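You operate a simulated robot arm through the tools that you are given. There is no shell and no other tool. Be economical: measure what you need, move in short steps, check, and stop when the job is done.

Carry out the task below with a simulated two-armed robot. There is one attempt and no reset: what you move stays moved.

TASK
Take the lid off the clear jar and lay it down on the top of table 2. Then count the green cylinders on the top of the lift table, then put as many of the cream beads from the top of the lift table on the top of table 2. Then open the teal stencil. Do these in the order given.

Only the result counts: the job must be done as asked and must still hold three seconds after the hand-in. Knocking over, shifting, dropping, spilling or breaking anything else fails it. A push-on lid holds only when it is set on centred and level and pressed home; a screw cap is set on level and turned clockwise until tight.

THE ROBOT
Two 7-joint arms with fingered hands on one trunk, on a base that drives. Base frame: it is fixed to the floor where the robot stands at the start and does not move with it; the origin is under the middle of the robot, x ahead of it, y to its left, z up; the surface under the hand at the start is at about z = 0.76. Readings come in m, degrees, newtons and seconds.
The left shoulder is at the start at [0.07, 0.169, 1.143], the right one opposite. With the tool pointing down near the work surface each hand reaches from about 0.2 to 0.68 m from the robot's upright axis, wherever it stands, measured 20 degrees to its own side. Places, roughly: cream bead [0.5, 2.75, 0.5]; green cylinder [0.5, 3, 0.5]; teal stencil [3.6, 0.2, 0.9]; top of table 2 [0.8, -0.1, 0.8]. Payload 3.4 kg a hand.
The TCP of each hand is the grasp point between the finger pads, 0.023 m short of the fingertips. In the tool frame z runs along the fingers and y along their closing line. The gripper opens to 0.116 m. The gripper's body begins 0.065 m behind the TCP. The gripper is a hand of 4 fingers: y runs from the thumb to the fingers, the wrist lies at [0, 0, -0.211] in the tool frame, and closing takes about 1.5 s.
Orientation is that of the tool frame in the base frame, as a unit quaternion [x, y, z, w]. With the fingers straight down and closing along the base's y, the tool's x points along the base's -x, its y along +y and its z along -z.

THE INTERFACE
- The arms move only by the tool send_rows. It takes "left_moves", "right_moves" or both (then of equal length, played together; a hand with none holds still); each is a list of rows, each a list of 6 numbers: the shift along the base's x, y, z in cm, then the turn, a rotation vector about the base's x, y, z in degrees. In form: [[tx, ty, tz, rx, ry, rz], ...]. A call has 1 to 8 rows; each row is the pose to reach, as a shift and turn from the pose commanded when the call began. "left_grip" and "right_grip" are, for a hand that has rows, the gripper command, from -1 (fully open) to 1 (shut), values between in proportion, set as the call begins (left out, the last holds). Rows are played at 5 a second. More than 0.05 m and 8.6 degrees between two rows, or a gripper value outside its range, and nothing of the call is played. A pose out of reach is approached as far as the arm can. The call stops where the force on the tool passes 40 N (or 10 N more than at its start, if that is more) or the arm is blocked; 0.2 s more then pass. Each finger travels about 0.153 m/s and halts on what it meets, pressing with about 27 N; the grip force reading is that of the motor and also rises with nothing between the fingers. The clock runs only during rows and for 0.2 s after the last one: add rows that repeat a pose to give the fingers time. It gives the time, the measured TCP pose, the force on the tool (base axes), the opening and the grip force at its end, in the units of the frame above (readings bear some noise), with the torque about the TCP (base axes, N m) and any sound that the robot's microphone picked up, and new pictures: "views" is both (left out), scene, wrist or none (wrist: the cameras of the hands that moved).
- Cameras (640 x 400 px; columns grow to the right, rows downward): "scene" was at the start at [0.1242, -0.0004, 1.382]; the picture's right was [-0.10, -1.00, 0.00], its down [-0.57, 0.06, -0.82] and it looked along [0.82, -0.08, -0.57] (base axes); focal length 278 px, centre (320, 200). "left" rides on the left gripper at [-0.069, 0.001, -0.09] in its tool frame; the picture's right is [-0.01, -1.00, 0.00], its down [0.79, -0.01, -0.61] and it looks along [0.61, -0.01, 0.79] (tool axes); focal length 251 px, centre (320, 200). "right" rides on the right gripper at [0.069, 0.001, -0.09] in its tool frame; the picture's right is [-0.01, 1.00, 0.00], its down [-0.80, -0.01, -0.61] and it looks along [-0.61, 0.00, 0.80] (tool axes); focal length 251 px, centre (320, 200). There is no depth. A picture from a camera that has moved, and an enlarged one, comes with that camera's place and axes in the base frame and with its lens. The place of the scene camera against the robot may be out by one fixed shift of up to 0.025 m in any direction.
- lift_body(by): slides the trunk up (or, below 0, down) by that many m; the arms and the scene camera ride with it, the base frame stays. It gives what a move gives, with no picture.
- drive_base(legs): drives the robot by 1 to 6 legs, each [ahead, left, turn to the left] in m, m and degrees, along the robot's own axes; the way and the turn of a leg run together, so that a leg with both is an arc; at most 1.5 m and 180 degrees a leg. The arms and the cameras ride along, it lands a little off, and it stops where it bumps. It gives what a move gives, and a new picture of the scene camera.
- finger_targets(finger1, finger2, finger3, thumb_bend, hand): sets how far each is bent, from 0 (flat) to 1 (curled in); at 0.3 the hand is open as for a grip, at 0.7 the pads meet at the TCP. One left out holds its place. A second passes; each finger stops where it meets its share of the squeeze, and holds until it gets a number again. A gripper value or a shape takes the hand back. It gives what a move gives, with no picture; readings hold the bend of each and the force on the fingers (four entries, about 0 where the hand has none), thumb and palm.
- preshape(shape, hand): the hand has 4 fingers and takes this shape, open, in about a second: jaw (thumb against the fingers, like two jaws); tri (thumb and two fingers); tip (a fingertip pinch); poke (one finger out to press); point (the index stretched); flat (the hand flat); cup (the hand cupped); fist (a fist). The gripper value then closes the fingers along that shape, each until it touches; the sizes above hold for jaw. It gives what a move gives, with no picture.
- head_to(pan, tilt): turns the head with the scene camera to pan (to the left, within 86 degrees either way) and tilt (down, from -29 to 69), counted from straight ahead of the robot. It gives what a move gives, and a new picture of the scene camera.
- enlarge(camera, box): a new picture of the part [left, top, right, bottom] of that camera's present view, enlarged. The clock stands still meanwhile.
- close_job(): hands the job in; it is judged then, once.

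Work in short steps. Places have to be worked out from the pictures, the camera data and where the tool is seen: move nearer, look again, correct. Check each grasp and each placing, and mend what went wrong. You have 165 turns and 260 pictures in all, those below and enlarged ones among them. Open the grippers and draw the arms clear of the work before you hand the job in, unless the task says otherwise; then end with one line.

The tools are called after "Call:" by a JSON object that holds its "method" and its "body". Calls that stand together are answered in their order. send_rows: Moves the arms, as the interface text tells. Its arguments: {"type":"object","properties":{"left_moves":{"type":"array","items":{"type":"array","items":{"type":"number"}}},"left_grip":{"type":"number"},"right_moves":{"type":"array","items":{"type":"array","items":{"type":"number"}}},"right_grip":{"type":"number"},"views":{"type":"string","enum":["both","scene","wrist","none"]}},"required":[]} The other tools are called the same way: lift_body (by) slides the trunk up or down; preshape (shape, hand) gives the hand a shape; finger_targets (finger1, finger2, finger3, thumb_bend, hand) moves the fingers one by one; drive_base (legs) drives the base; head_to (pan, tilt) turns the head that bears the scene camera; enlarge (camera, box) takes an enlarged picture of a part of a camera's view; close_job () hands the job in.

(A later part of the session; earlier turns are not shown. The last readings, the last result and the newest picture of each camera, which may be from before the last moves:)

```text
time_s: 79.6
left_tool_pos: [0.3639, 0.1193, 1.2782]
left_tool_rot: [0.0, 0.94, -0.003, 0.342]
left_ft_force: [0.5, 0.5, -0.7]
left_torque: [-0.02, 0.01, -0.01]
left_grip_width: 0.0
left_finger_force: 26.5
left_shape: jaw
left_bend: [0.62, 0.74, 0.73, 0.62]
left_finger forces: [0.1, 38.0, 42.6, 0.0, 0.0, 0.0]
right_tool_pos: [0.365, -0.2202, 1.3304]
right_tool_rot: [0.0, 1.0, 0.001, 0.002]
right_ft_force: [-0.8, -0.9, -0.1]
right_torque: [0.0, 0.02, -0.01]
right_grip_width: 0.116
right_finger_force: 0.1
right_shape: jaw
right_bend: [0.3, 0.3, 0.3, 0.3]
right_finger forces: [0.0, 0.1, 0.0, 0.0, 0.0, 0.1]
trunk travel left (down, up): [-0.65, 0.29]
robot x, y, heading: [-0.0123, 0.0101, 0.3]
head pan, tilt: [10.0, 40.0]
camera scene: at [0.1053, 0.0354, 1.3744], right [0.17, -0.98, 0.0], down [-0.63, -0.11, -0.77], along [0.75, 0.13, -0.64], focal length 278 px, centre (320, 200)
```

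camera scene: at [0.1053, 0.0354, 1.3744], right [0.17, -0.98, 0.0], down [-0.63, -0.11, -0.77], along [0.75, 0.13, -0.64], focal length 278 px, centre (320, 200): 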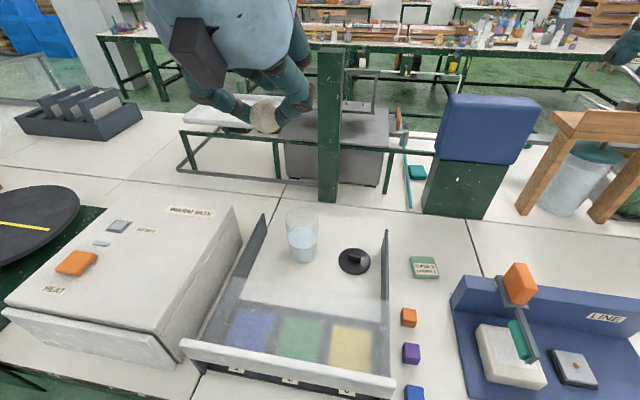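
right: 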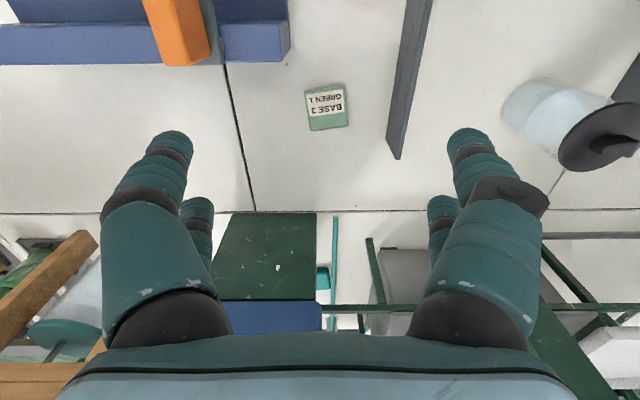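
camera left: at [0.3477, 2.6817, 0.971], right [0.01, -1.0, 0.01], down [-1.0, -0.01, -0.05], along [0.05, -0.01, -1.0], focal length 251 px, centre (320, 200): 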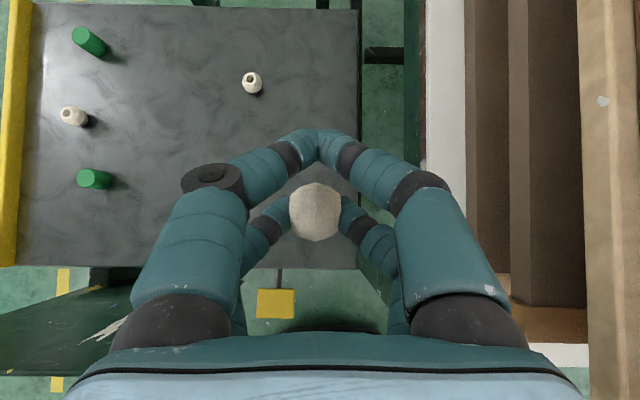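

I move the bead over the spot [0.51, 0.07], descending in steps.

Call:
{"method": "send_rows", "body": {"left_moves": [[2, -1, -4, 0, 0, 0], [4, -2, -8, 0, 0, 0], [6, -3, -12, 0, 0, 0], [8, -4, -16, 0, 0, 0], [10, -5, -20, 0, 0, 0], [12, -5, -24, 0, 0, 0], [14, -5, -28, 0, 0, 0], [15.1, -5, -32, 0, 0, 0]], "views": "none"}}

Call:
{"method": "send_rows", "body": {"left_moves": [[0, 0, -4, 0, 0, 0], [0, 0, -8, 0, 0, 0], [0, 0, -12, 0, 0, 0]], "views": "both"}}

```text
time_s: 81.4
left_tool_pos: [0.5169, 0.067, 0.9544]
left_tool_rot: [-0.001, 0.94, -0.003, 0.342]
left_ft_force: [0.6, 0.9, 0.4]
left_torque: [-0.01, -0.03, 0.03]
left_grip_width: 0.0001
left_finger_force: 26.7
left_shape: jaw
left_bend: [0.62, 0.74, 0.74, 0.62]
left_finger forces: [0.0, 39.4, 45.7, 0.1, 0.0, 0.1]
right_tool_pos: [0.3667, -0.2202, 1.3303]
right_tool_rot: [0.0, 1.0, 0.001, 0.001]
right_ft_force: [0.1, -0.3, 0.5]
right_torque: [0.04, 0.02, 0.02]
right_grip_width: 0.116
right_finger_force: 0.1
right_shape: jaw
right_bend: [0.3, 0.3, 0.3, 0.3]
right_finger forces: [0.1, 0.0, 0.0, 0.1, 0.0, 0.1]
trunk travel left (down, up): [-0.65, 0.29]
robot x, y, heading: [-0.016, 0.0127, 0.1]
head pan, tilt: [10.0, 40.0]
```

```text
time_s: 82.2
left_tool_pos: [0.5179, 0.07, 0.8397]
left_tool_rot: [-0.001, 0.94, -0.003, 0.342]
left_ft_force: [0.8, -0.6, -0.3]
left_torque: [0.04, -0.02, 0.02]
left_grip_width: 0.0
left_finger_force: 26.8
left_shape: jaw
left_bend: [0.62, 0.74, 0.74, 0.62]
left_finger forces: [0.0, 39.7, 48.1, 0.1, 0.0, 0.0]
right_tool_pos: [0.3665, -0.2213, 1.3301]
right_tool_rot: [0.0, 1.0, 0.001, 0.001]
right_ft_force: [-1.0, -0.6, 0.4]
right_torque: [-0.02, 0.03, -0.01]
right_grip_width: 0.116
right_finger_force: 0.0
right_shape: jaw
right_bend: [0.3, 0.3, 0.3, 0.3]
right_finger forces: [0.0, 0.1, 0.1, 0.1, 0.1, 0.0]
trunk travel left (down, up): [-0.65, 0.29]
robot x, y, heading: [-0.0124, 0.0125, 0.6]
head pan, tilt: [10.0, 40.0]
camera scene: at [0.1067, 0.0354, 1.3743], right [0.17, -0.98, 0.0], down [-0.63, -0.11, -0.77], along [0.75, 0.13, -0.64], focal length 278 px, centre (320, 200)
camera left: at [0.5111, 0.0722, 0.952], right [0.01, -1.0, 0.01], down [-1.0, -0.01, -0.05], along [0.05, -0.01, -1.0], focal length 251 px, centre (320, 200)
```

scene: 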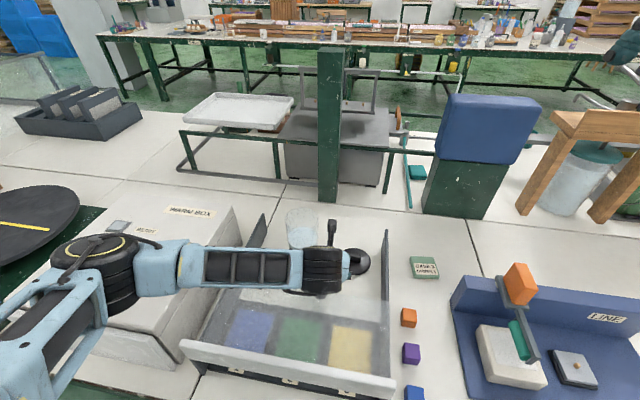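
left: 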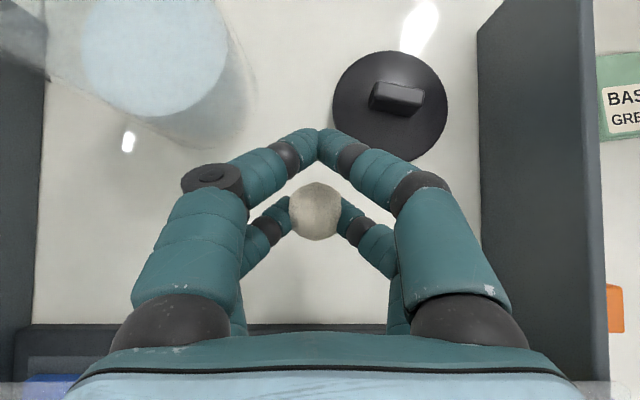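

A clear cover sits near z 0.84 up to x≈0.435, and my tilted palm would pass close to it. I stand the hand up to about a 15° tilt and shift slightly left, away from the lid.

Call:
{"method": "send_rows", "body": {"left_moves": [[0, 0.6, 1, 0, 8, 0], [-0.3, 1.2, 1, 0, 16, 0], [-0.5, 1.6, 1, 0, 24, 0], [-0.5, 1.6, 0, 0, 25, 0], [-0.5, 1.6, -1.5, 0, 25, 0], [-0.5, 1.6, -3, 0, 25, 0]], "views": "both"}}

Call:
{"method": "enlarge", "body": {"camera": "scene", "box": [230, 200, 400, 330]}}

```text
time_s: 83.6
left_tool_pos: [0.5109, 0.0863, 0.8075]
left_tool_rot: [-0.001, 0.992, -0.004, 0.13]
left_ft_force: [0.0, 0.0, 0.7]
left_torque: [0.02, 0.02, 0.0]
left_grip_width: 0.0001
left_finger_force: 27.1
left_shape: jaw
left_bend: [0.62, 0.74, 0.74, 0.62]
left_finger forces: [0.0, 41.1, 52.5, 0.0, 0.0, 0.0]
right_tool_pos: [0.3656, -0.2209, 1.3307]
right_tool_rot: [-0.001, 1.0, 0.001, 0.002]
right_ft_force: [0.8, -0.6, -0.3]
right_torque: [-0.02, -0.02, 0.0]
right_grip_width: 0.1161
right_finger_force: 0.0
right_shape: jaw
right_bend: [0.3, 0.3, 0.3, 0.3]
right_finger forces: [0.0, 0.0, 0.0, 0.0, 0.1, 0.0]
trunk travel left (down, up): [-0.65, 0.29]
robot x, y, heading: [-0.0143, 0.0111, 0.1]
head pan, tilt: [10.0, 40.0]
camera scene: at [0.1068, 0.0353, 1.3742], right [0.17, -0.98, 0.0], down [-0.63, -0.11, -0.77], along [0.75, 0.13, -0.64], focal length 278 px, centre (320, 200)
camera left: at [0.5523, 0.088, 0.9125], right [0.01, -1.0, 0.01], down [-0.92, -0.01, 0.38], along [-0.38, -0.01, -0.92], focal length 251 px, centre (320, 200)
```

scene: 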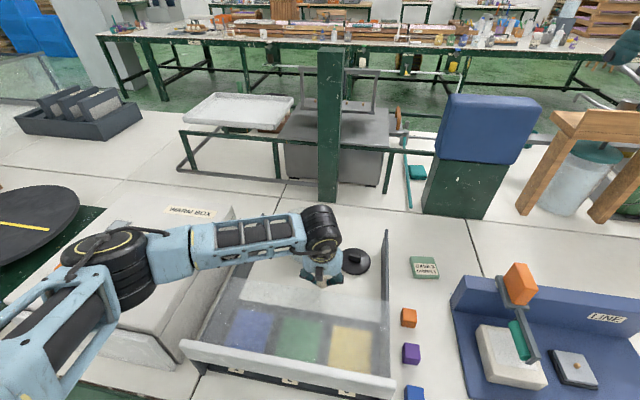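
left: 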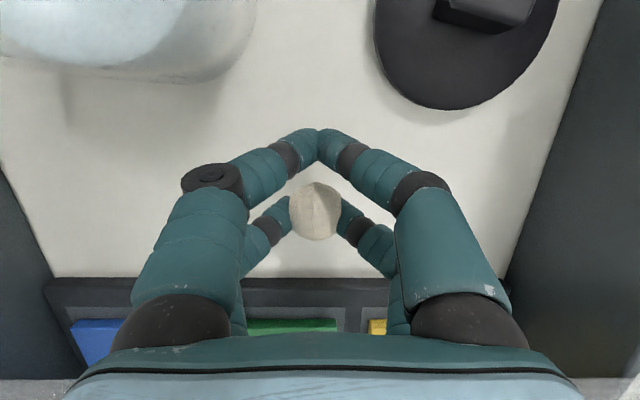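

```text
3.08 times, centred on (315, 265) of scene
camera zoom: at [0.1068, 0.0353, 1.3742], right [0.17, -0.98, 0.0], down [-0.63, -0.11, -0.77], along [0.75, 0.13, -0.64], focal length 854 px, centre (335, 0)
```

zoom: 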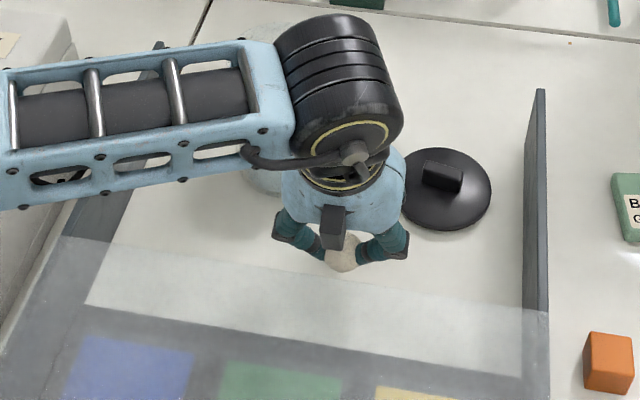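

Everything is clear around the bead. I lower slowly until contact.

Call:
{"method": "send_rows", "body": {"left_moves": [[0, 0, -0.5, 0, 0, 0], [0, 0, -1.0, 0, 0, 0], [0, 0, -1.5, 0, 0, 0], [0, 0, -1.8, 0, 0, 0]], "views": "none"}}

```text
time_s: 84.6
left_tool_pos: [0.51, 0.0856, 0.7916]
left_tool_rot: [-0.001, 0.991, -0.003, 0.132]
left_ft_force: [1.5, 1.0, 11.5]
left_torque: [0.04, 0.09, -0.01]
left_grip_width: 0.0
left_finger_force: 26.6
left_shape: jaw
left_bend: [0.62, 0.75, 0.74, 0.62]
left_finger forces: [0.1, 46.9, 56.5, 0.0, 0.0, 0.0]
right_tool_pos: [0.3645, -0.2201, 1.3316]
right_tool_rot: [0.0, 1.0, 0.001, 0.003]
right_ft_force: [-0.6, 0.1, 0.0]
right_torque: [0.0, 0.02, 0.04]
right_grip_width: 0.1158
right_finger_force: 0.0
right_shape: jaw
right_bend: [0.3, 0.3, 0.3, 0.3]
right_finger forces: [0.1, 0.0, 0.1, 0.0, 0.1, 0.1]
trunk travel left (down, up): [-0.65, 0.29]
robot x, y, heading: [-0.0121, 0.0129, 0.2]
head pan, tilt: [10.0, 40.0]
```

Contact at 11.5 N. I ease up 1.5 mm, open the fingers slightly, then rise straight up.

Call:
{"method": "send_rows", "body": {"left_moves": [[0, 0, 0.15, 0, 0, 0]], "views": "none"}}

Call:
{"method": "send_rows", "body": {"left_moves": [[0, 0, 0, 0, 0, 0], [0, 0, 0, 0, 0, 0], [0, 0, 0, 0, 0, 0], [0, 0, 0, 0, 0, 0], [0, 0, 1, 0, 0, 0], [0, 0, 3, 0, 0, 0], [0, 0, 7, 0, 0, 0], [0, 0, 11, 0, 0, 0]], "left_grip": 0.15, "views": "both"}}

```text
time_s: 85.0
left_tool_pos: [0.5093, 0.0865, 0.7928]
left_tool_rot: [-0.002, 0.991, -0.003, 0.13]
left_ft_force: [1.5, 0.7, 5.4]
left_torque: [0.03, 0.01, 0.03]
left_grip_width: 0.0001
left_finger_force: 27.0
left_shape: jaw
left_bend: [0.62, 0.75, 0.74, 0.62]
left_finger forces: [0.0, 45.6, 56.0, 0.1, 0.1, 0.1]
right_tool_pos: [0.366, -0.2203, 1.3311]
right_tool_rot: [0.001, 1.0, 0.002, 0.001]
right_ft_force: [-0.8, 0.6, 0.8]
right_torque: [-0.01, -0.01, 0.0]
right_grip_width: 0.1159
right_finger_force: 0.1
right_shape: jaw
right_bend: [0.3, 0.3, 0.3, 0.3]
right_finger forces: [0.1, 0.0, 0.1, 0.0, 0.0, 0.0]
trunk travel left (down, up): [-0.65, 0.29]
robot x, y, heading: [-0.0152, 0.0092, 0.3]
head pan, tilt: [10.0, 40.0]
```

```text
time_s: 86.8
left_tool_pos: [0.5104, 0.0824, 0.901]
left_tool_rot: [-0.003, 0.991, -0.002, 0.131]
left_ft_force: [0.9, 0.4, -0.3]
left_torque: [0.02, 0.0, 0.02]
left_grip_width: 0.049
left_finger_force: 0.0
left_shape: jaw
left_bend: [0.73, 0.73, 0.73, 0.77]
left_finger forces: [0.1, 0.0, 0.0, 0.1, 0.1, 0.0]
right_tool_pos: [0.3672, -0.2214, 1.33]
right_tool_rot: [0.0, 1.0, 0.001, 0.001]
right_ft_force: [0.4, -0.2, 0.7]
right_torque: [-0.02, 0.02, 0.01]
right_grip_width: 0.1158
right_finger_force: 0.1
right_shape: jaw
right_bend: [0.3, 0.3, 0.3, 0.3]
right_finger forces: [0.0, 0.1, 0.1, 0.1, 0.1, 0.0]
trunk travel left (down, up): [-0.65, 0.29]
robot x, y, heading: [-0.013, 0.0104, -0.1]
head pan, tilt: [10.0, 40.0]
camera scene: at [0.1064, 0.0348, 1.3742], right [0.17, -0.98, 0.0], down [-0.63, -0.11, -0.77], along [0.75, 0.13, -0.64], focal length 278 px, centre (320, 200)
camera left: at [0.5525, 0.085, 1.0064], right [0.01, -1.0, 0.01], down [-0.92, -0.01, 0.38], along [-0.38, -0.01, -0.92], focal length 251 px, centre (320, 200)
```

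scene: 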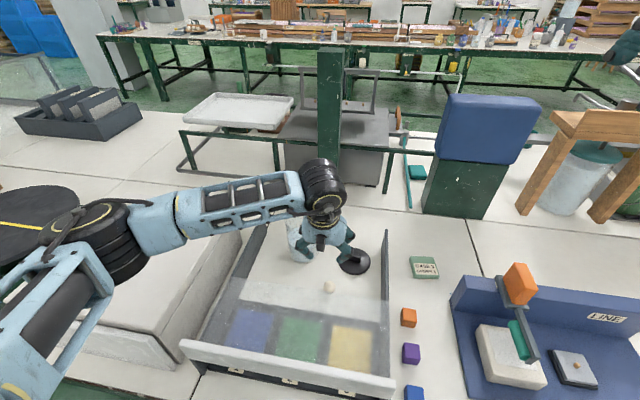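
left: 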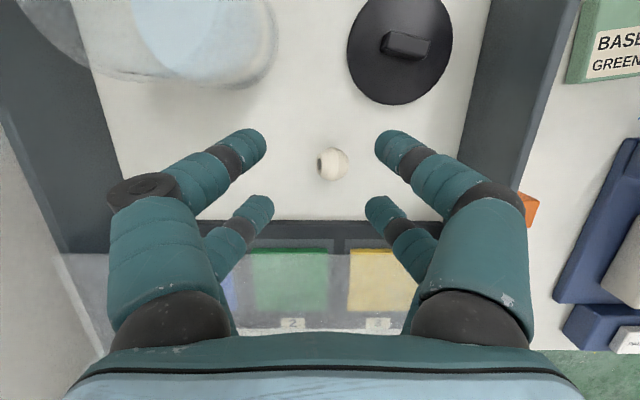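

Bead 1 rests on table 2. I retract the left arm and tuck the right one closer, then drive back for bead 2, staying right of the pedal.

Call:
{"method": "send_rows", "body": {"left_moves": [[0, 0, 4, 0, 0, 0], [-2, 1, 8, 0, -8, 0], [-4, 2, 12, 0, -16, 0], [-6, 3, 16, 0, -24, 0], [-8, 4, 20, 0, -25, 0], [-10, 5, 24, 0, -25, 0], [-12, 6, 28, 0, -25, 0], [-15, 7, 31, 0, -25, 0]], "right_moves": [[-2, 0, 0, 0, 0, 0], [-4, 0, 0, 0, 0, 0], [-6, -1, 0, 0, 0, 0], [-8, -1, 0, 0, 0, 0], [-10, -2, 0, 0, 0, 0], [-12, -2, 0, 0, 0, 0], [-12, -2, 0, 0, 0, 0], [-12, -2, 0, 0, 0, 0]], "left_grip": 0, "views": "none"}}

Call:
{"method": "drive_base", "body": {"legs": [[-0.25, 0, 0], [0, 1.25, 0], [0, 1.2, 0]]}}

```text
time_s: 88.6
left_tool_pos: [0.3589, 0.157, 1.2066]
left_tool_rot: [0.0, 0.939, -0.004, 0.343]
left_ft_force: [-0.2, -0.4, -0.4]
left_torque: [0.01, -0.04, 0.02]
left_grip_width: 0.0574
left_finger_force: 0.1
left_shape: jaw
left_bend: [0.72, 0.72, 0.72, 0.75]
left_finger forces: [0.0, 0.1, 0.0, 0.0, 0.0, 0.0]
right_tool_pos: [0.3644, -0.2206, 1.3308]
right_tool_rot: [0.0, 1.0, 0.0, 0.002]
right_ft_force: [-0.4, 0.7, 0.7]
right_torque: [0.01, -0.03, 0.0]
right_grip_width: 0.1159
right_finger_force: 0.1
right_shape: jaw
right_bend: [0.3, 0.3, 0.3, 0.3]
right_finger forces: [0.1, 0.0, 0.0, 0.1, 0.0, 0.0]
right hand out of reach, approached as far as the arm can: row 1, 2, 3, 4, 5, 6, 7, 8
trunk travel left (down, up): [-0.65, 0.29]
robot x, y, heading: [-0.0156, 0.0115, 0.0]
head pan, tilt: [10.0, 40.0]
```

```text
time_s: 102.0
left_tool_pos: [0.1369, 2.6111, 1.2055]
left_tool_rot: [0.002, 0.939, -0.004, 0.343]
left_ft_force: [-0.6, -0.1, 0.7]
left_torque: [0.02, 0.02, 0.0]
left_grip_width: 0.0576
left_finger_force: 0.0
left_shape: jaw
left_bend: [0.72, 0.72, 0.72, 0.75]
left_finger forces: [0.0, 0.0, 0.1, 0.0, 0.0, 0.0]
right_tool_pos: [0.1389, 2.2336, 1.3305]
right_tool_rot: [0.002, 1.0, 0.002, 0.001]
right_ft_force: [0.4, 0.1, 0.8]
right_torque: [-0.01, 0.0, -0.02]
right_grip_width: 0.1158
right_finger_force: 0.2
right_shape: jaw
right_bend: [0.3, 0.3, 0.3, 0.3]
right_finger forces: [0.1, 0.0, 0.1, 0.0, 0.0, 0.0]
trunk travel left (down, up): [-0.65, 0.29]
robot x, y, heading: [-0.2391, 2.4698, -0.1]
head pan, tilt: [10.0, 40.0]
camera scene: at [-0.1188, 2.4908, 1.3743], right [0.17, -0.99, 0.0], down [-0.63, -0.11, -0.77], along [0.75, 0.13, -0.64], focal length 278 px, centre (320, 200)
```

scene: 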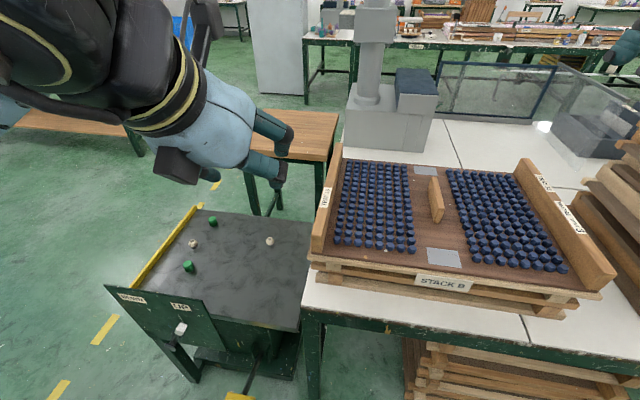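

I'm at [-0.24, 2.47]; bead 2 is near [0.555, 2.79]. I move a little right and ahead, clear of the pedal, then lower the trunk.

Call:
{"method": "drive_base", "body": {"legs": [[0, -0.05, 0], [0.1, 0, 0]]}}

Call:
{"method": "lift_body", "body": {"by": -0.28}}

Call:
{"method": "send_rows", "body": {"left_moves": [[3, 3, 0, 0, 0, 0], [6, 6, 0, 0, 0, 0], [9, 9, 0, 0, 0, 0], [12, 12, -1, 0, 0, 0], [15, 15, -2, 0, 0, 0], [18, 18, -3, 0, 0, 0], [20, 20, -6, 0, 0, 0]], "left_grip": 0, "views": "both"}}

```text
time_s: 103.7
left_tool_pos: [0.2314, 2.5577, 1.206]
left_tool_rot: [0.002, 0.94, -0.003, 0.342]
left_ft_force: [0.3, -0.1, 0.6]
left_torque: [-0.01, 0.01, 0.0]
left_grip_width: 0.0574
left_finger_force: 0.2
left_shape: jaw
left_bend: [0.72, 0.72, 0.72, 0.75]
left_finger forces: [0.1, 0.1, 0.0, 0.0, 0.1, 0.0]
right_tool_pos: [0.2347, 2.1817, 1.3317]
right_tool_rot: [0.004, 1.0, 0.0, 0.002]
right_ft_force: [-1.1, 0.6, 0.6]
right_torque: [0.02, 0.02, -0.03]
right_grip_width: 0.116
right_finger_force: 0.1
right_shape: jaw
right_bend: [0.3, 0.3, 0.3, 0.3]
right_finger forces: [0.1, 0.1, 0.0, 0.0, 0.2, 0.1]
trunk travel left (down, up): [-0.65, 0.29]
robot x, y, heading: [-0.1394, 2.4203, -0.4]
head pan, tilt: [10.0, 40.0]
camera scene: at [-0.0228, 2.4386, 1.3744], right [0.17, -0.99, 0.0], down [-0.63, -0.11, -0.77], along [0.76, 0.13, -0.64], focal length 278 px, centre (320, 200)
```

scene: 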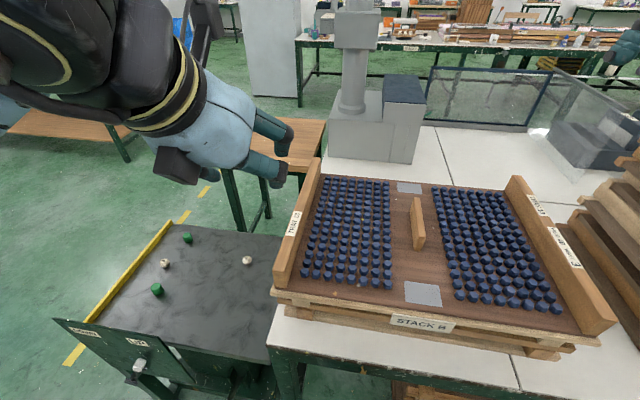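

```text
time_s: 106.5
left_tool_pos: [0.2334, 2.5593, 0.9256]
left_tool_rot: [0.003, 0.939, -0.005, 0.343]
left_ft_force: [0.5, -0.6, -0.5]
left_torque: [-0.01, -0.01, 0.0]
left_grip_width: 0.0571
left_finger_force: 0.0
left_shape: jaw
left_bend: [0.72, 0.72, 0.72, 0.75]
left_finger forces: [0.0, 0.0, 0.0, 0.1, 0.1, 0.1]
right_tool_pos: [0.2367, 2.182, 1.0508]
right_tool_rot: [0.003, 1.0, 0.001, 0.001]
right_ft_force: [0.7, 0.6, -0.3]
right_torque: [-0.01, 0.04, -0.02]
right_grip_width: 0.116
right_finger_force: 0.0
right_shape: jaw
right_bend: [0.3, 0.3, 0.3, 0.3]
right_finger forces: [0.1, 0.1, 0.0, 0.1, 0.0, 0.0]
trunk travel left (down, up): [-0.37, 0.57]
robot x, y, heading: [-0.1424, 2.4169, -0.2]
head pan, tilt: [10.0, 40.0]
```

```text
time_s: 108.0
left_tool_pos: [0.4181, 2.7427, 0.8967]
left_tool_rot: [0.004, 0.935, -0.008, 0.355]
left_ft_force: [-9.9, -9.0, 23.4]
left_torque: [-1.36, -0.58, -0.84]
left_grip_width: 0.0702
left_finger_force: 0.1
left_shape: jaw
left_bend: [0.72, 0.72, 0.72, 0.68]
left_finger forces: [0.0, 0.1, 0.1, 0.0, 29.7, 0.1]
right_tool_pos: [0.2316, 2.1797, 1.0519]
right_tool_rot: [0.003, 1.0, 0.003, 0.003]
right_ft_force: [-0.5, -0.4, 0.2]
right_torque: [0.01, 0.02, 0.01]
right_grip_width: 0.1157
right_finger_force: 0.1
right_shape: jaw
right_bend: [0.3, 0.3, 0.3, 0.3]
right_finger forces: [0.0, 0.0, 0.1, 0.1, 0.0, 0.1]
trunk travel left (down, up): [-0.37, 0.57]
robot x, y, heading: [-0.1431, 2.4164, -0.4]
head pan, tilt: [10.0, 40.0]
stopped in row 7 (left hand): the force on the tool passed its limit at 48 N (the readings are from after the stop); the commanded pose is now the measured one
camera scene: at [-0.0261, 2.4369, 1.0951], right [0.17, -0.99, 0.0], down [-0.63, -0.11, -0.77], along [0.76, 0.13, -0.64], focal length 278 px, centre (320, 200)
camera left: at [0.4086, 2.7448, 1.0093], right [0.0, -1.0, 0.02], down [-1.0, 0.0, -0.07], along [0.07, -0.02, -1.0], focal length 251 px, centre (320, 200)
```

scene: 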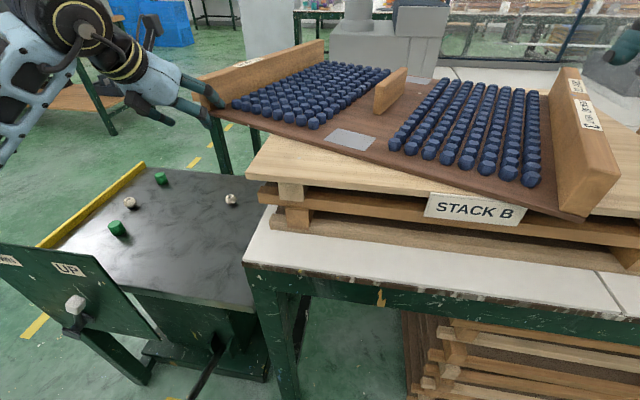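
left: 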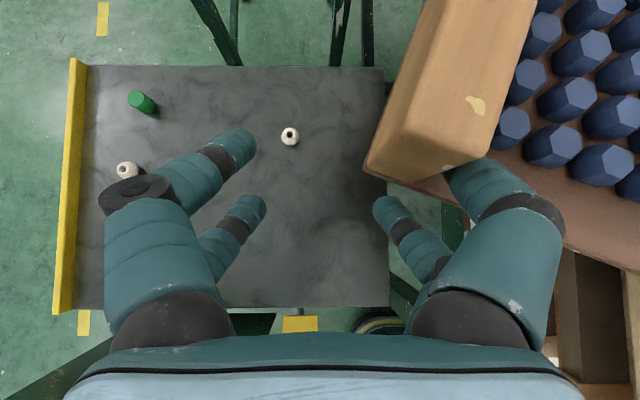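

I clipped the Stack B tray's side board with the right-hand finger on the diagonal move and swung the tray about 20°. I back the hand off straight away, raise up and inspect, so I can put the tray back.

Call:
{"method": "send_rows", "body": {"left_moves": [[-1.5, 0, 0, 0, 0, 0], [-3, 0, 0, 0, 0, 0], [-3, 2.5, 1, 0, 0, 0], [-3, 5, 4, 0, 0, 0], [-5, 7, 8, 0, 0, 0], [-7, 9, 11, 0, 0, 0]], "views": "none"}}

Call:
{"method": "lift_body", "body": {"by": 0.28}}

Call:
{"method": "head_to", "body": {"pan": 0, "tilt": 45}}

```text
time_s: 109.4
left_tool_pos: [0.3515, 2.8385, 0.999]
left_tool_rot: [0.002, 0.937, -0.006, 0.35]
left_ft_force: [-0.1, 0.2, -0.4]
left_torque: [-0.01, 0.01, 0.01]
left_grip_width: 0.0579
left_finger_force: 0.1
left_shape: jaw
left_bend: [0.72, 0.72, 0.72, 0.75]
left_finger forces: [0.0, 0.1, 0.0, 0.0, 0.0, 0.1]
right_tool_pos: [0.2356, 2.1828, 1.0505]
right_tool_rot: [0.003, 1.0, 0.001, 0.002]
right_ft_force: [0.6, -0.1, 0.1]
right_torque: [-0.03, 0.01, 0.0]
right_grip_width: 0.1159
right_finger_force: 0.1
right_shape: jaw
right_bend: [0.3, 0.3, 0.3, 0.3]
right_finger forces: [0.0, 0.1, 0.1, 0.0, 0.0, 0.0]
trunk travel left (down, up): [-0.37, 0.57]
robot x, y, heading: [-0.1403, 2.4187, 0.0]
head pan, tilt: [10.0, 40.0]
```

```text
time_s: 112.3
left_tool_pos: [0.3523, 2.8386, 1.2784]
left_tool_rot: [0.001, 0.937, -0.007, 0.349]
left_ft_force: [0.3, -0.7, -1.1]
left_torque: [-0.05, 0.03, 0.0]
left_grip_width: 0.058
left_finger_force: 0.0
left_shape: jaw
left_bend: [0.72, 0.72, 0.72, 0.75]
left_finger forces: [0.0, 0.1, 0.0, 0.1, 0.1, 0.0]
right_tool_pos: [0.237, 2.1838, 1.3305]
right_tool_rot: [0.002, 1.0, 0.001, 0.002]
right_ft_force: [-1.1, 0.3, -0.4]
right_torque: [-0.01, 0.02, 0.01]
right_grip_width: 0.1159
right_finger_force: 0.0
right_shape: jaw
right_bend: [0.3, 0.3, 0.3, 0.3]
right_finger forces: [0.0, 0.0, 0.1, 0.0, 0.0, 0.0]
trunk travel left (down, up): [-0.65, 0.29]
robot x, y, heading: [-0.1406, 2.4196, -0.3]
head pan, tilt: [10.0, 40.0]
```

```text
time_s: 113.0
left_tool_pos: [0.3518, 2.8387, 1.2784]
left_tool_rot: [0.001, 0.937, -0.006, 0.349]
left_ft_force: [0.4, -0.1, 0.4]
left_torque: [0.0, 0.03, 0.04]
left_grip_width: 0.0579
left_finger_force: 0.1
left_shape: jaw
left_bend: [0.72, 0.72, 0.72, 0.75]
left_finger forces: [0.1, 0.0, 0.0, 0.0, 0.1, 0.0]
right_tool_pos: [0.2372, 2.1824, 1.329]
right_tool_rot: [0.003, 1.0, 0.001, 0.002]
right_ft_force: [-0.4, 0.3, 0.2]
right_torque: [0.01, 0.01, 0.0]
right_grip_width: 0.1157
right_finger_force: 0.0
right_shape: jaw
right_bend: [0.3, 0.3, 0.3, 0.3]
right_finger forces: [0.0, 0.0, 0.0, 0.0, 0.1, 0.0]
trunk travel left (down, up): [-0.65, 0.29]
robot x, y, heading: [-0.145, 2.4203, -0.3]
head pan, tilt: [0.0, 45.0]
camera scene: at [-0.0241, 2.4257, 1.367], right [0.0, -1.0, 0.0], down [-0.71, 0.0, -0.71], along [0.71, 0.0, -0.71], focal length 278 px, centre (320, 200)
```

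scene: 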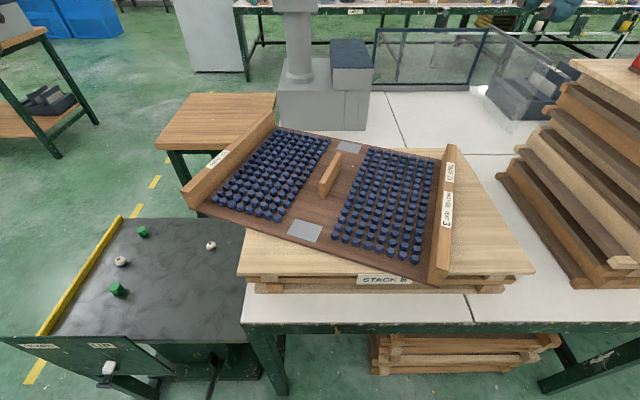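

The tray sits about 20° clockwise and about 10 cm left of its pallet; nothing has fallen over. I'll push it back using the open fingers as a two-point paddle against the outside of its left board. First I drive 8 cm ahead and stand the hand upright with its closing line along the board.

Call:
{"method": "drive_base", "body": {"legs": [[0.08, 0, 0]]}}

Call:
{"method": "send_rows", "body": {"left_moves": [[0, 1, 0, 0, 8, 0], [0, 2, 0, 0, 16, 0], [0, 3, 0, 0, 24, 0], [0, 4, 0, 0, 32, 0], [0, 4, 0, 0, 40, 0]], "left_grip": -1, "views": "none"}}

Call:
{"method": "send_rows", "body": {"left_moves": [[0, 0, 0, 0, 0, 8], [0, 0, 0, 0, 0, 16], [0, 0, 0, 0, 0, 24], [0, 0, 0, 0, 0, 32], [0, 0, 0, 0, 0, 40], [0, 0, 0, 0, 0, 48], [0, 0, 0, 0, 0, 56], [0, 0, 0, 0, 0, 64]], "views": "both"}}

```text
time_s: 114.0
left_tool_pos: [0.428, 2.839, 1.2802]
left_tool_rot: [0.001, 0.937, -0.007, 0.35]
left_ft_force: [1.1, -0.2, 0.6]
left_torque: [0.0, 0.01, 0.0]
left_grip_width: 0.0581
left_finger_force: 0.1
left_shape: jaw
left_bend: [0.72, 0.72, 0.72, 0.75]
left_finger forces: [0.0, 0.0, 0.1, 0.0, 0.0, 0.0]
right_tool_pos: [0.3148, 2.1832, 1.3309]
right_tool_rot: [0.003, 1.0, 0.001, 0.002]
right_ft_force: [-0.3, 0.4, -0.3]
right_torque: [-0.01, -0.02, 0.02]
right_grip_width: 0.1159
right_finger_force: 0.0
right_shape: jaw
right_bend: [0.3, 0.3, 0.3, 0.3]
right_finger forces: [0.0, 0.0, 0.0, 0.0, 0.1, 0.0]
trunk travel left (down, up): [-0.65, 0.29]
robot x, y, heading: [-0.0607, 2.4152, -0.3]
head pan, tilt: [0.0, 45.0]
camera scene: at [0.0535, 2.4253, 1.3672], right [0.0, -1.0, 0.0], down [-0.71, 0.0, -0.71], along [0.71, 0.0, -0.71], focal length 278 px, centre (320, 200)
```

scene: 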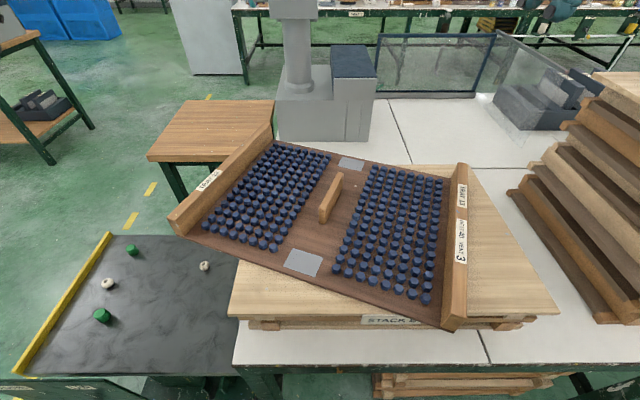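

```text
time_s: 115.2
left_tool_pos: [0.4182, 2.8603, 1.2796]
left_tool_rot: [0.006, 0.999, -0.001, 0.042]
left_ft_force: [0.4, 0.0, 0.7]
left_torque: [0.0, -0.03, 0.01]
left_grip_width: 0.116
left_finger_force: 0.1
left_shape: jaw
left_bend: [0.3, 0.3, 0.3, 0.3]
left_finger forces: [0.1, 0.0, 0.1, 0.0, 0.0, 0.0]
left hand out of reach, approached as far as the arm can: row 5
right_tool_pos: [0.3153, 2.1812, 1.3308]
right_tool_rot: [0.003, 1.0, 0.001, 0.002]
right_ft_force: [0.1, 0.6, 0.6]
right_torque: [0.0, 0.0, -0.02]
right_grip_width: 0.116
right_finger_force: 0.0
right_shape: jaw
right_bend: [0.3, 0.3, 0.3, 0.3]
right_finger forces: [0.1, 0.0, 0.0, 0.0, 0.0, 0.0]
trunk travel left (down, up): [-0.65, 0.29]
robot x, y, heading: [-0.064, 2.4155, -0.2]
head pan, tilt: [0.0, 45.0]
```

```text
time_s: 117.0
left_tool_pos: [0.4208, 2.8616, 1.2773]
left_tool_rot: [-0.526, 0.85, 0.02, 0.035]
left_ft_force: [0.1, 0.4, -0.9]
left_torque: [0.05, -0.02, 0.0]
left_grip_width: 0.1158
left_finger_force: 0.0
left_shape: jaw
left_bend: [0.3, 0.3, 0.3, 0.3]
left_finger forces: [0.1, 0.0, 0.1, 0.1, 0.2, 0.0]
right_tool_pos: [0.3166, 2.1825, 1.3287]
right_tool_rot: [0.003, 1.0, 0.001, 0.0]
right_ft_force: [-0.6, -0.7, 0.0]
right_torque: [0.02, 0.01, -0.04]
right_grip_width: 0.1161
right_finger_force: 0.0
right_shape: jaw
right_bend: [0.3, 0.3, 0.3, 0.3]
right_finger forces: [0.0, 0.1, 0.0, 0.1, 0.0, 0.1]
trunk travel left (down, up): [-0.65, 0.29]
robot x, y, heading: [-0.0607, 2.4214, -0.3]
head pan, tilt: [0.0, 45.0]
camera scene: at [0.0554, 2.4252, 1.367], right [0.0, -1.0, 0.0], down [-0.71, 0.0, -0.71], along [0.71, 0.0, -0.71], focal length 278 px, centre (320, 200)
camera left: at [0.4446, 2.9168, 1.3736], right [0.9, -0.44, 0.0], down [-0.37, -0.76, 0.54], along [-0.23, -0.49, -0.84], focal length 251 px, centre (320, 200)
```

scene: 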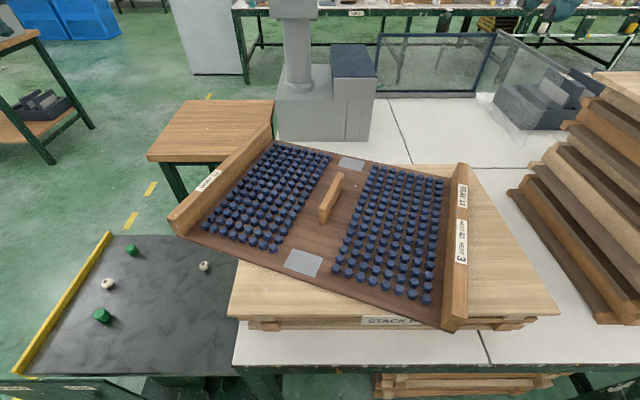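
left: 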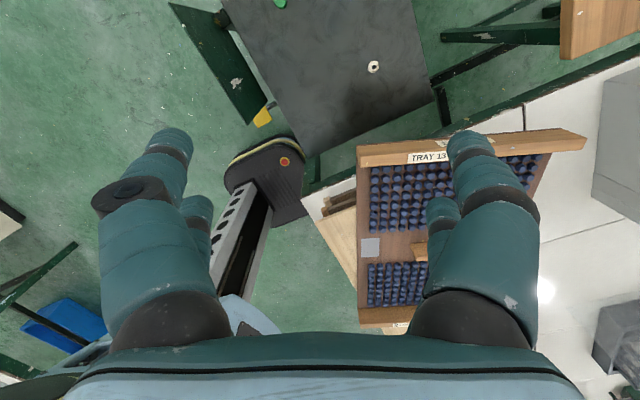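

The wrist view agrees on the tray's place. I bring the hand down outside the left board, about 6 cm off it, yawed parallel.

Call:
{"method": "send_rows", "body": {"left_moves": [[3, -1, -3, 0, 0, 3], [6, -3, -6, 0, 0, 6], [9, -5, -9, 0, 0, 6], [11.5, -7.5, -12, 0, 0, 6], [12, -9.5, -16, 0, 0, 6], [12, -9.5, -20.5, 0, 0, 6], [12, -9.5, -25, 0, 0, 6]], "views": "none"}}

Call:
{"method": "send_rows", "body": {"left_moves": [[0, 0, -4, 0, 0, 0], [0, 0, -8, 0, 0, 0], [0, 0, -11, 0, 0, 0]], "views": "both"}}

```text
time_s: 118.7
left_tool_pos: [0.5381, 2.7673, 1.0232]
left_tool_rot: [-0.568, 0.822, 0.021, 0.034]
left_ft_force: [-0.1, 0.6, 0.0]
left_torque: [0.0, 0.04, 0.0]
left_grip_width: 0.1156
left_finger_force: 0.1
left_shape: jaw
left_bend: [0.3, 0.3, 0.3, 0.3]
left_finger forces: [0.0, 0.0, 0.0, 0.1, 0.0, 0.1]
right_tool_pos: [0.3161, 2.1832, 1.3299]
right_tool_rot: [0.003, 1.0, 0.0, 0.0]
right_ft_force: [1.2, -0.7, 1.2]
right_torque: [-0.02, 0.06, 0.02]
right_grip_width: 0.1159
right_finger_force: 0.0
right_shape: jaw
right_bend: [0.3, 0.3, 0.3, 0.3]
right_finger forces: [0.0, 0.0, 0.1, 0.0, 0.0, 0.0]
trunk travel left (down, up): [-0.65, 0.29]
robot x, y, heading: [-0.0609, 2.4171, -0.2]
head pan, tilt: [0.0, 45.0]
```

```text
time_s: 119.5
left_tool_pos: [0.5376, 2.7678, 0.9153]
left_tool_rot: [-0.568, 0.822, 0.022, 0.035]
left_ft_force: [-0.2, 0.1, -0.4]
left_torque: [-0.02, 0.0, 0.01]
left_grip_width: 0.1161
left_finger_force: 0.2
left_shape: jaw
left_bend: [0.3, 0.3, 0.3, 0.3]
left_finger forces: [0.0, 0.1, 0.0, 0.0, 0.0, 0.1]
right_tool_pos: [0.3164, 2.1825, 1.3304]
right_tool_rot: [0.002, 1.0, 0.001, 0.001]
right_ft_force: [0.2, -1.0, 0.4]
right_torque: [0.0, -0.02, 0.01]
right_grip_width: 0.1161
right_finger_force: 0.0
right_shape: jaw
right_bend: [0.3, 0.3, 0.3, 0.3]
right_finger forces: [0.0, 0.1, 0.0, 0.0, 0.0, 0.0]
trunk travel left (down, up): [-0.65, 0.29]
robot x, y, heading: [-0.0652, 2.4201, -0.2]
head pan, tilt: [0.0, 45.0]
camera scene: at [0.0555, 2.4252, 1.367], right [0.0, -1.0, 0.0], down [-0.71, 0.0, -0.71], along [0.71, 0.0, -0.71], focal length 278 px, centre (320, 200)
camera left: at [0.5573, 2.8243, 1.0107], right [0.94, -0.34, 0.0], down [-0.29, -0.79, 0.54], along [-0.18, -0.51, -0.84], focal length 251 px, centre (320, 200)
```

scene: 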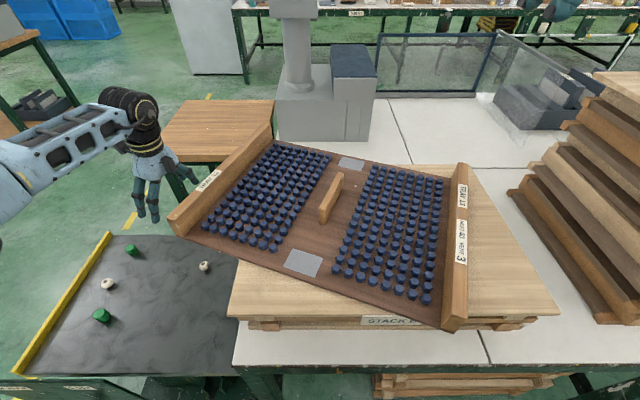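
left: 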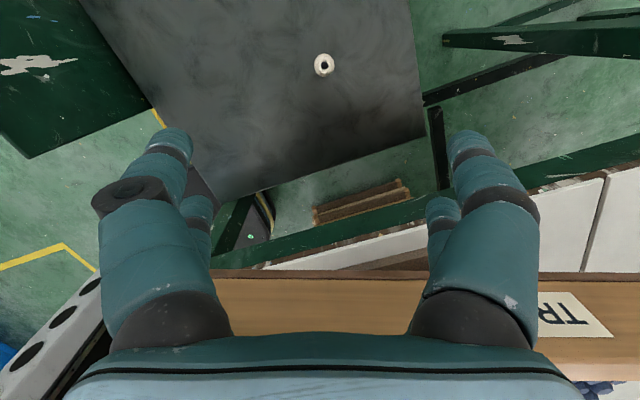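

The hand is parallel to the board with about 6.5 cm of gap. I approach along the board's normal until contact.

Call:
{"method": "send_rows", "body": {"left_moves": [[-0.7, -1.9, 0, 0, 0, 0], [-1.4, -3.8, 0, 0, 0, 0], [-1.8, -5, 0, 0, 0, 0], [-2.1, -5.8, 0, 0, 0, 0], [-2.4, -6.7, 0, 0, 0, 0]], "views": "both"}}

```text
time_s: 120.7
left_tool_pos: [0.5144, 2.7002, 0.916]
left_tool_rot: [-0.569, 0.821, 0.022, 0.034]
left_ft_force: [-0.5, 10.2, 1.9]
left_torque: [-0.35, -0.05, 0.16]
left_grip_width: 0.1158
left_finger_force: 0.0
left_shape: jaw
left_bend: [0.3, 0.3, 0.3, 0.3]
left_finger forces: [0.0, 2.4, 7.3, 0.0, 0.0, 0.1]
right_tool_pos: [0.3153, 2.184, 1.3306]
right_tool_rot: [0.003, 1.0, 0.001, 0.002]
right_ft_force: [-0.4, -0.1, 0.8]
right_torque: [-0.01, 0.0, 0.04]
right_grip_width: 0.116
right_finger_force: 0.0
right_shape: jaw
right_bend: [0.3, 0.3, 0.3, 0.3]
right_finger forces: [0.0, 0.1, 0.1, 0.0, 0.0, 0.1]
trunk travel left (down, up): [-0.65, 0.29]
robot x, y, heading: [-0.0673, 2.4165, -0.3]
head pan, tilt: [0.0, 45.0]
camera scene: at [0.0553, 2.4267, 1.367], right [0.0, -1.0, 0.0], down [-0.71, 0.0, -0.71], along [0.71, 0.0, -0.71], focal length 278 px, centre (320, 200)
camera left: at [0.5345, 2.7584, 1.0119], right [0.94, -0.34, 0.0], down [-0.29, -0.79, 0.54], along [-0.18, -0.51, -0.84], focal length 251 px, centre (320, 200)
```

scene: 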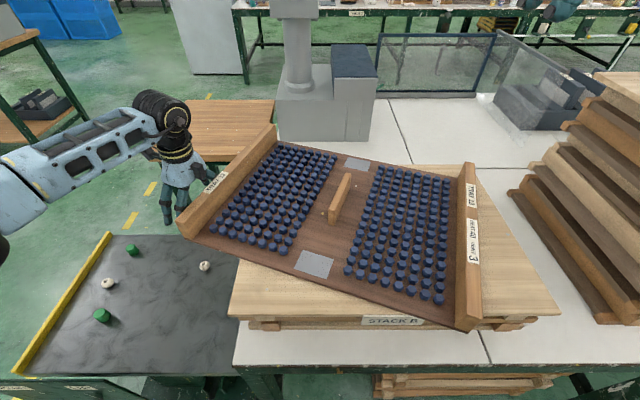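
left: 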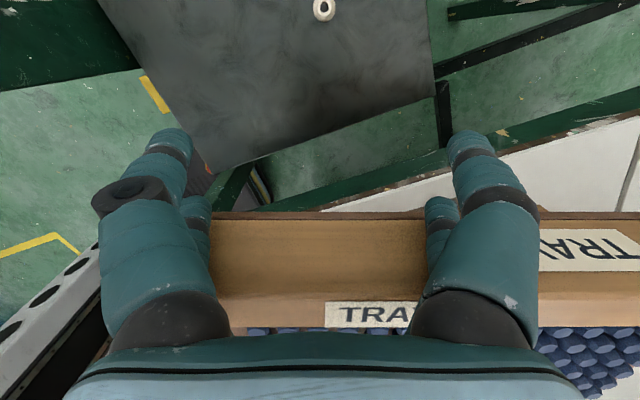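

The tray moves easily at about 10 N. I push it back along the planned arc with yaw, first part.

Call:
{"method": "send_rows", "body": {"left_moves": [[-1.5, -1.2, 0, 0, 0, 2.5], [-3, -2.4, 0, 0, 0, 5], [-4.5, -3.5, 0, 0, 0, 7.5], [-6, -4.5, 0, 0, 0, 10]], "views": "scene"}}

```text
time_s: 121.7
left_tool_pos: [0.4551, 2.6543, 0.917]
left_tool_rot: [-0.638, 0.769, 0.025, 0.032]
left_ft_force: [1.5, 6.0, 1.0]
left_torque: [-0.19, 0.13, -0.32]
left_grip_width: 0.1161
left_finger_force: 0.1
left_shape: jaw
left_bend: [0.3, 0.3, 0.3, 0.3]
left_finger forces: [0.0, 6.9, 0.0, 0.1, 0.0, 0.0]
right_tool_pos: [0.3152, 2.1849, 1.3307]
right_tool_rot: [0.002, 1.0, 0.0, 0.002]
right_ft_force: [0.0, -0.2, 0.2]
right_torque: [0.01, -0.01, 0.0]
right_grip_width: 0.1159
right_finger_force: 0.1
right_shape: jaw
right_bend: [0.3, 0.3, 0.3, 0.3]
right_finger forces: [0.1, 0.1, 0.0, 0.0, 0.1, 0.1]
trunk travel left (down, up): [-0.65, 0.29]
robot x, y, heading: [-0.0612, 2.4172, -0.3]
head pan, tilt: [0.0, 45.0]
camera scene: at [0.0556, 2.4268, 1.3669], right [0.0, -1.0, 0.0], down [-0.71, 0.0, -0.71], along [0.71, 0.0, -0.71], focal length 278 px, centre (320, 200)
```

scene: 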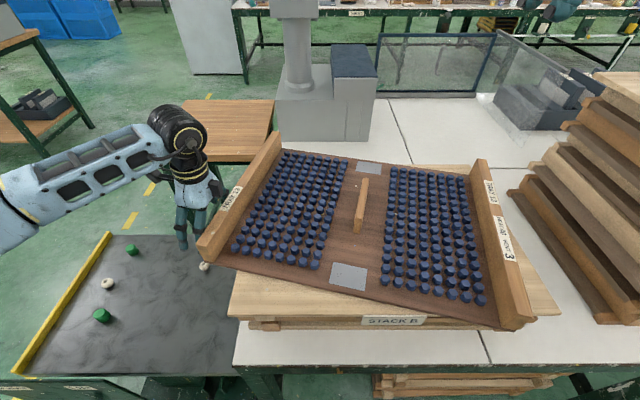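

Good progress: about 14° remain, and the residual shift is small. I continue the same arc, contacting near the front-left corner.

Call:
{"method": "send_rows", "body": {"left_moves": [[-1.5, -1.1, 0, 0, 0, 3], [-3, -2.1, 0, 0, 0, 6], [-4.5, -3.0, 0, 0, 0, 9]], "views": "scene"}}

```text
time_s: 122.5
left_tool_pos: [0.4106, 2.6247, 0.9162]
left_tool_rot: [-0.697, 0.716, 0.026, 0.03]
left_ft_force: [3.7, 6.9, 2.3]
left_torque: [-0.3, 0.28, -0.32]
left_grip_width: 0.1159
left_finger_force: 0.1
left_shape: jaw
left_bend: [0.3, 0.31, 0.3, 0.3]
left_finger forces: [0.0, 8.6, 0.0, 0.0, 0.0, 0.1]
right_tool_pos: [0.3164, 2.1843, 1.3323]
right_tool_rot: [0.003, 1.0, 0.0, 0.002]
right_ft_force: [-0.2, -0.1, 0.3]
right_torque: [0.04, 0.0, -0.04]
right_grip_width: 0.1158
right_finger_force: 0.1
right_shape: jaw
right_bend: [0.3, 0.3, 0.3, 0.3]
right_finger forces: [0.0, 0.0, 0.1, 0.0, 0.1, 0.1]
trunk travel left (down, up): [-0.65, 0.29]
robot x, y, heading: [-0.0622, 2.4197, -0.2]
head pan, tilt: [0.0, 45.0]
camera scene: at [0.0557, 2.4274, 1.367], right [0.0, -1.0, 0.0], down [-0.71, 0.0, -0.71], along [0.71, 0.0, -0.71], focal length 278 px, centre (320, 200)
```

scene: 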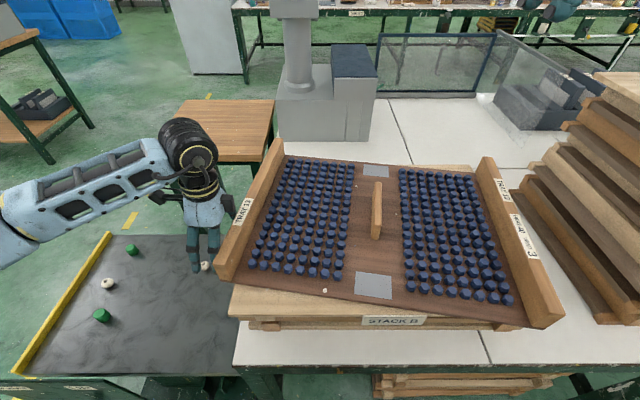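

About 9° is left and the centre is nearly right. I give the left side one more short push, then use the right hand on the right board's front end for the rest.

Call:
{"method": "send_rows", "body": {"left_moves": [[-0.8, -1.0, 0, 0, 0, 1], [-1.2, -1.8, 0, 0, 0, 2]], "views": "scene"}}

```text
time_s: 123.0
left_tool_pos: [0.3979, 2.6065, 0.916]
left_tool_rot: [0.709, -0.704, -0.028, -0.029]
left_ft_force: [-1.4, 8.3, -1.8]
left_torque: [-0.21, -0.09, -0.47]
left_grip_width: 0.1159
left_finger_force: 0.0
left_shape: jaw
left_bend: [0.3, 0.3, 0.3, 0.3]
left_finger forces: [0.0, 7.3, 0.1, 0.0, 0.0, 0.0]
right_tool_pos: [0.3161, 2.1842, 1.3311]
right_tool_rot: [0.003, 1.0, 0.001, 0.002]
right_ft_force: [-0.5, 0.2, 0.6]
right_torque: [-0.02, 0.0, -0.01]
right_grip_width: 0.1159
right_finger_force: 0.0
right_shape: jaw
right_bend: [0.3, 0.3, 0.3, 0.3]
right_finger forces: [0.0, 0.0, 0.0, 0.0, 0.0, 0.1]
trunk travel left (down, up): [-0.65, 0.29]
robot x, y, heading: [-0.0632, 2.4146, -0.3]
head pan, tilt: [0.0, 45.0]
camera scene: at [0.0553, 2.4274, 1.3669], right [0.0, -1.0, 0.0], down [-0.71, 0.0, -0.71], along [0.71, 0.0, -0.71], focal length 278 px, centre (320, 200)
```

scene: 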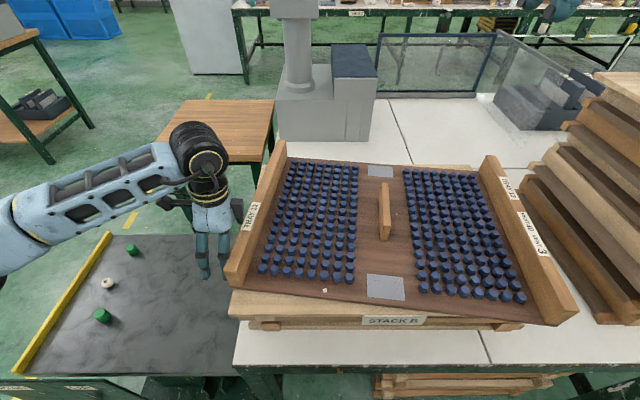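

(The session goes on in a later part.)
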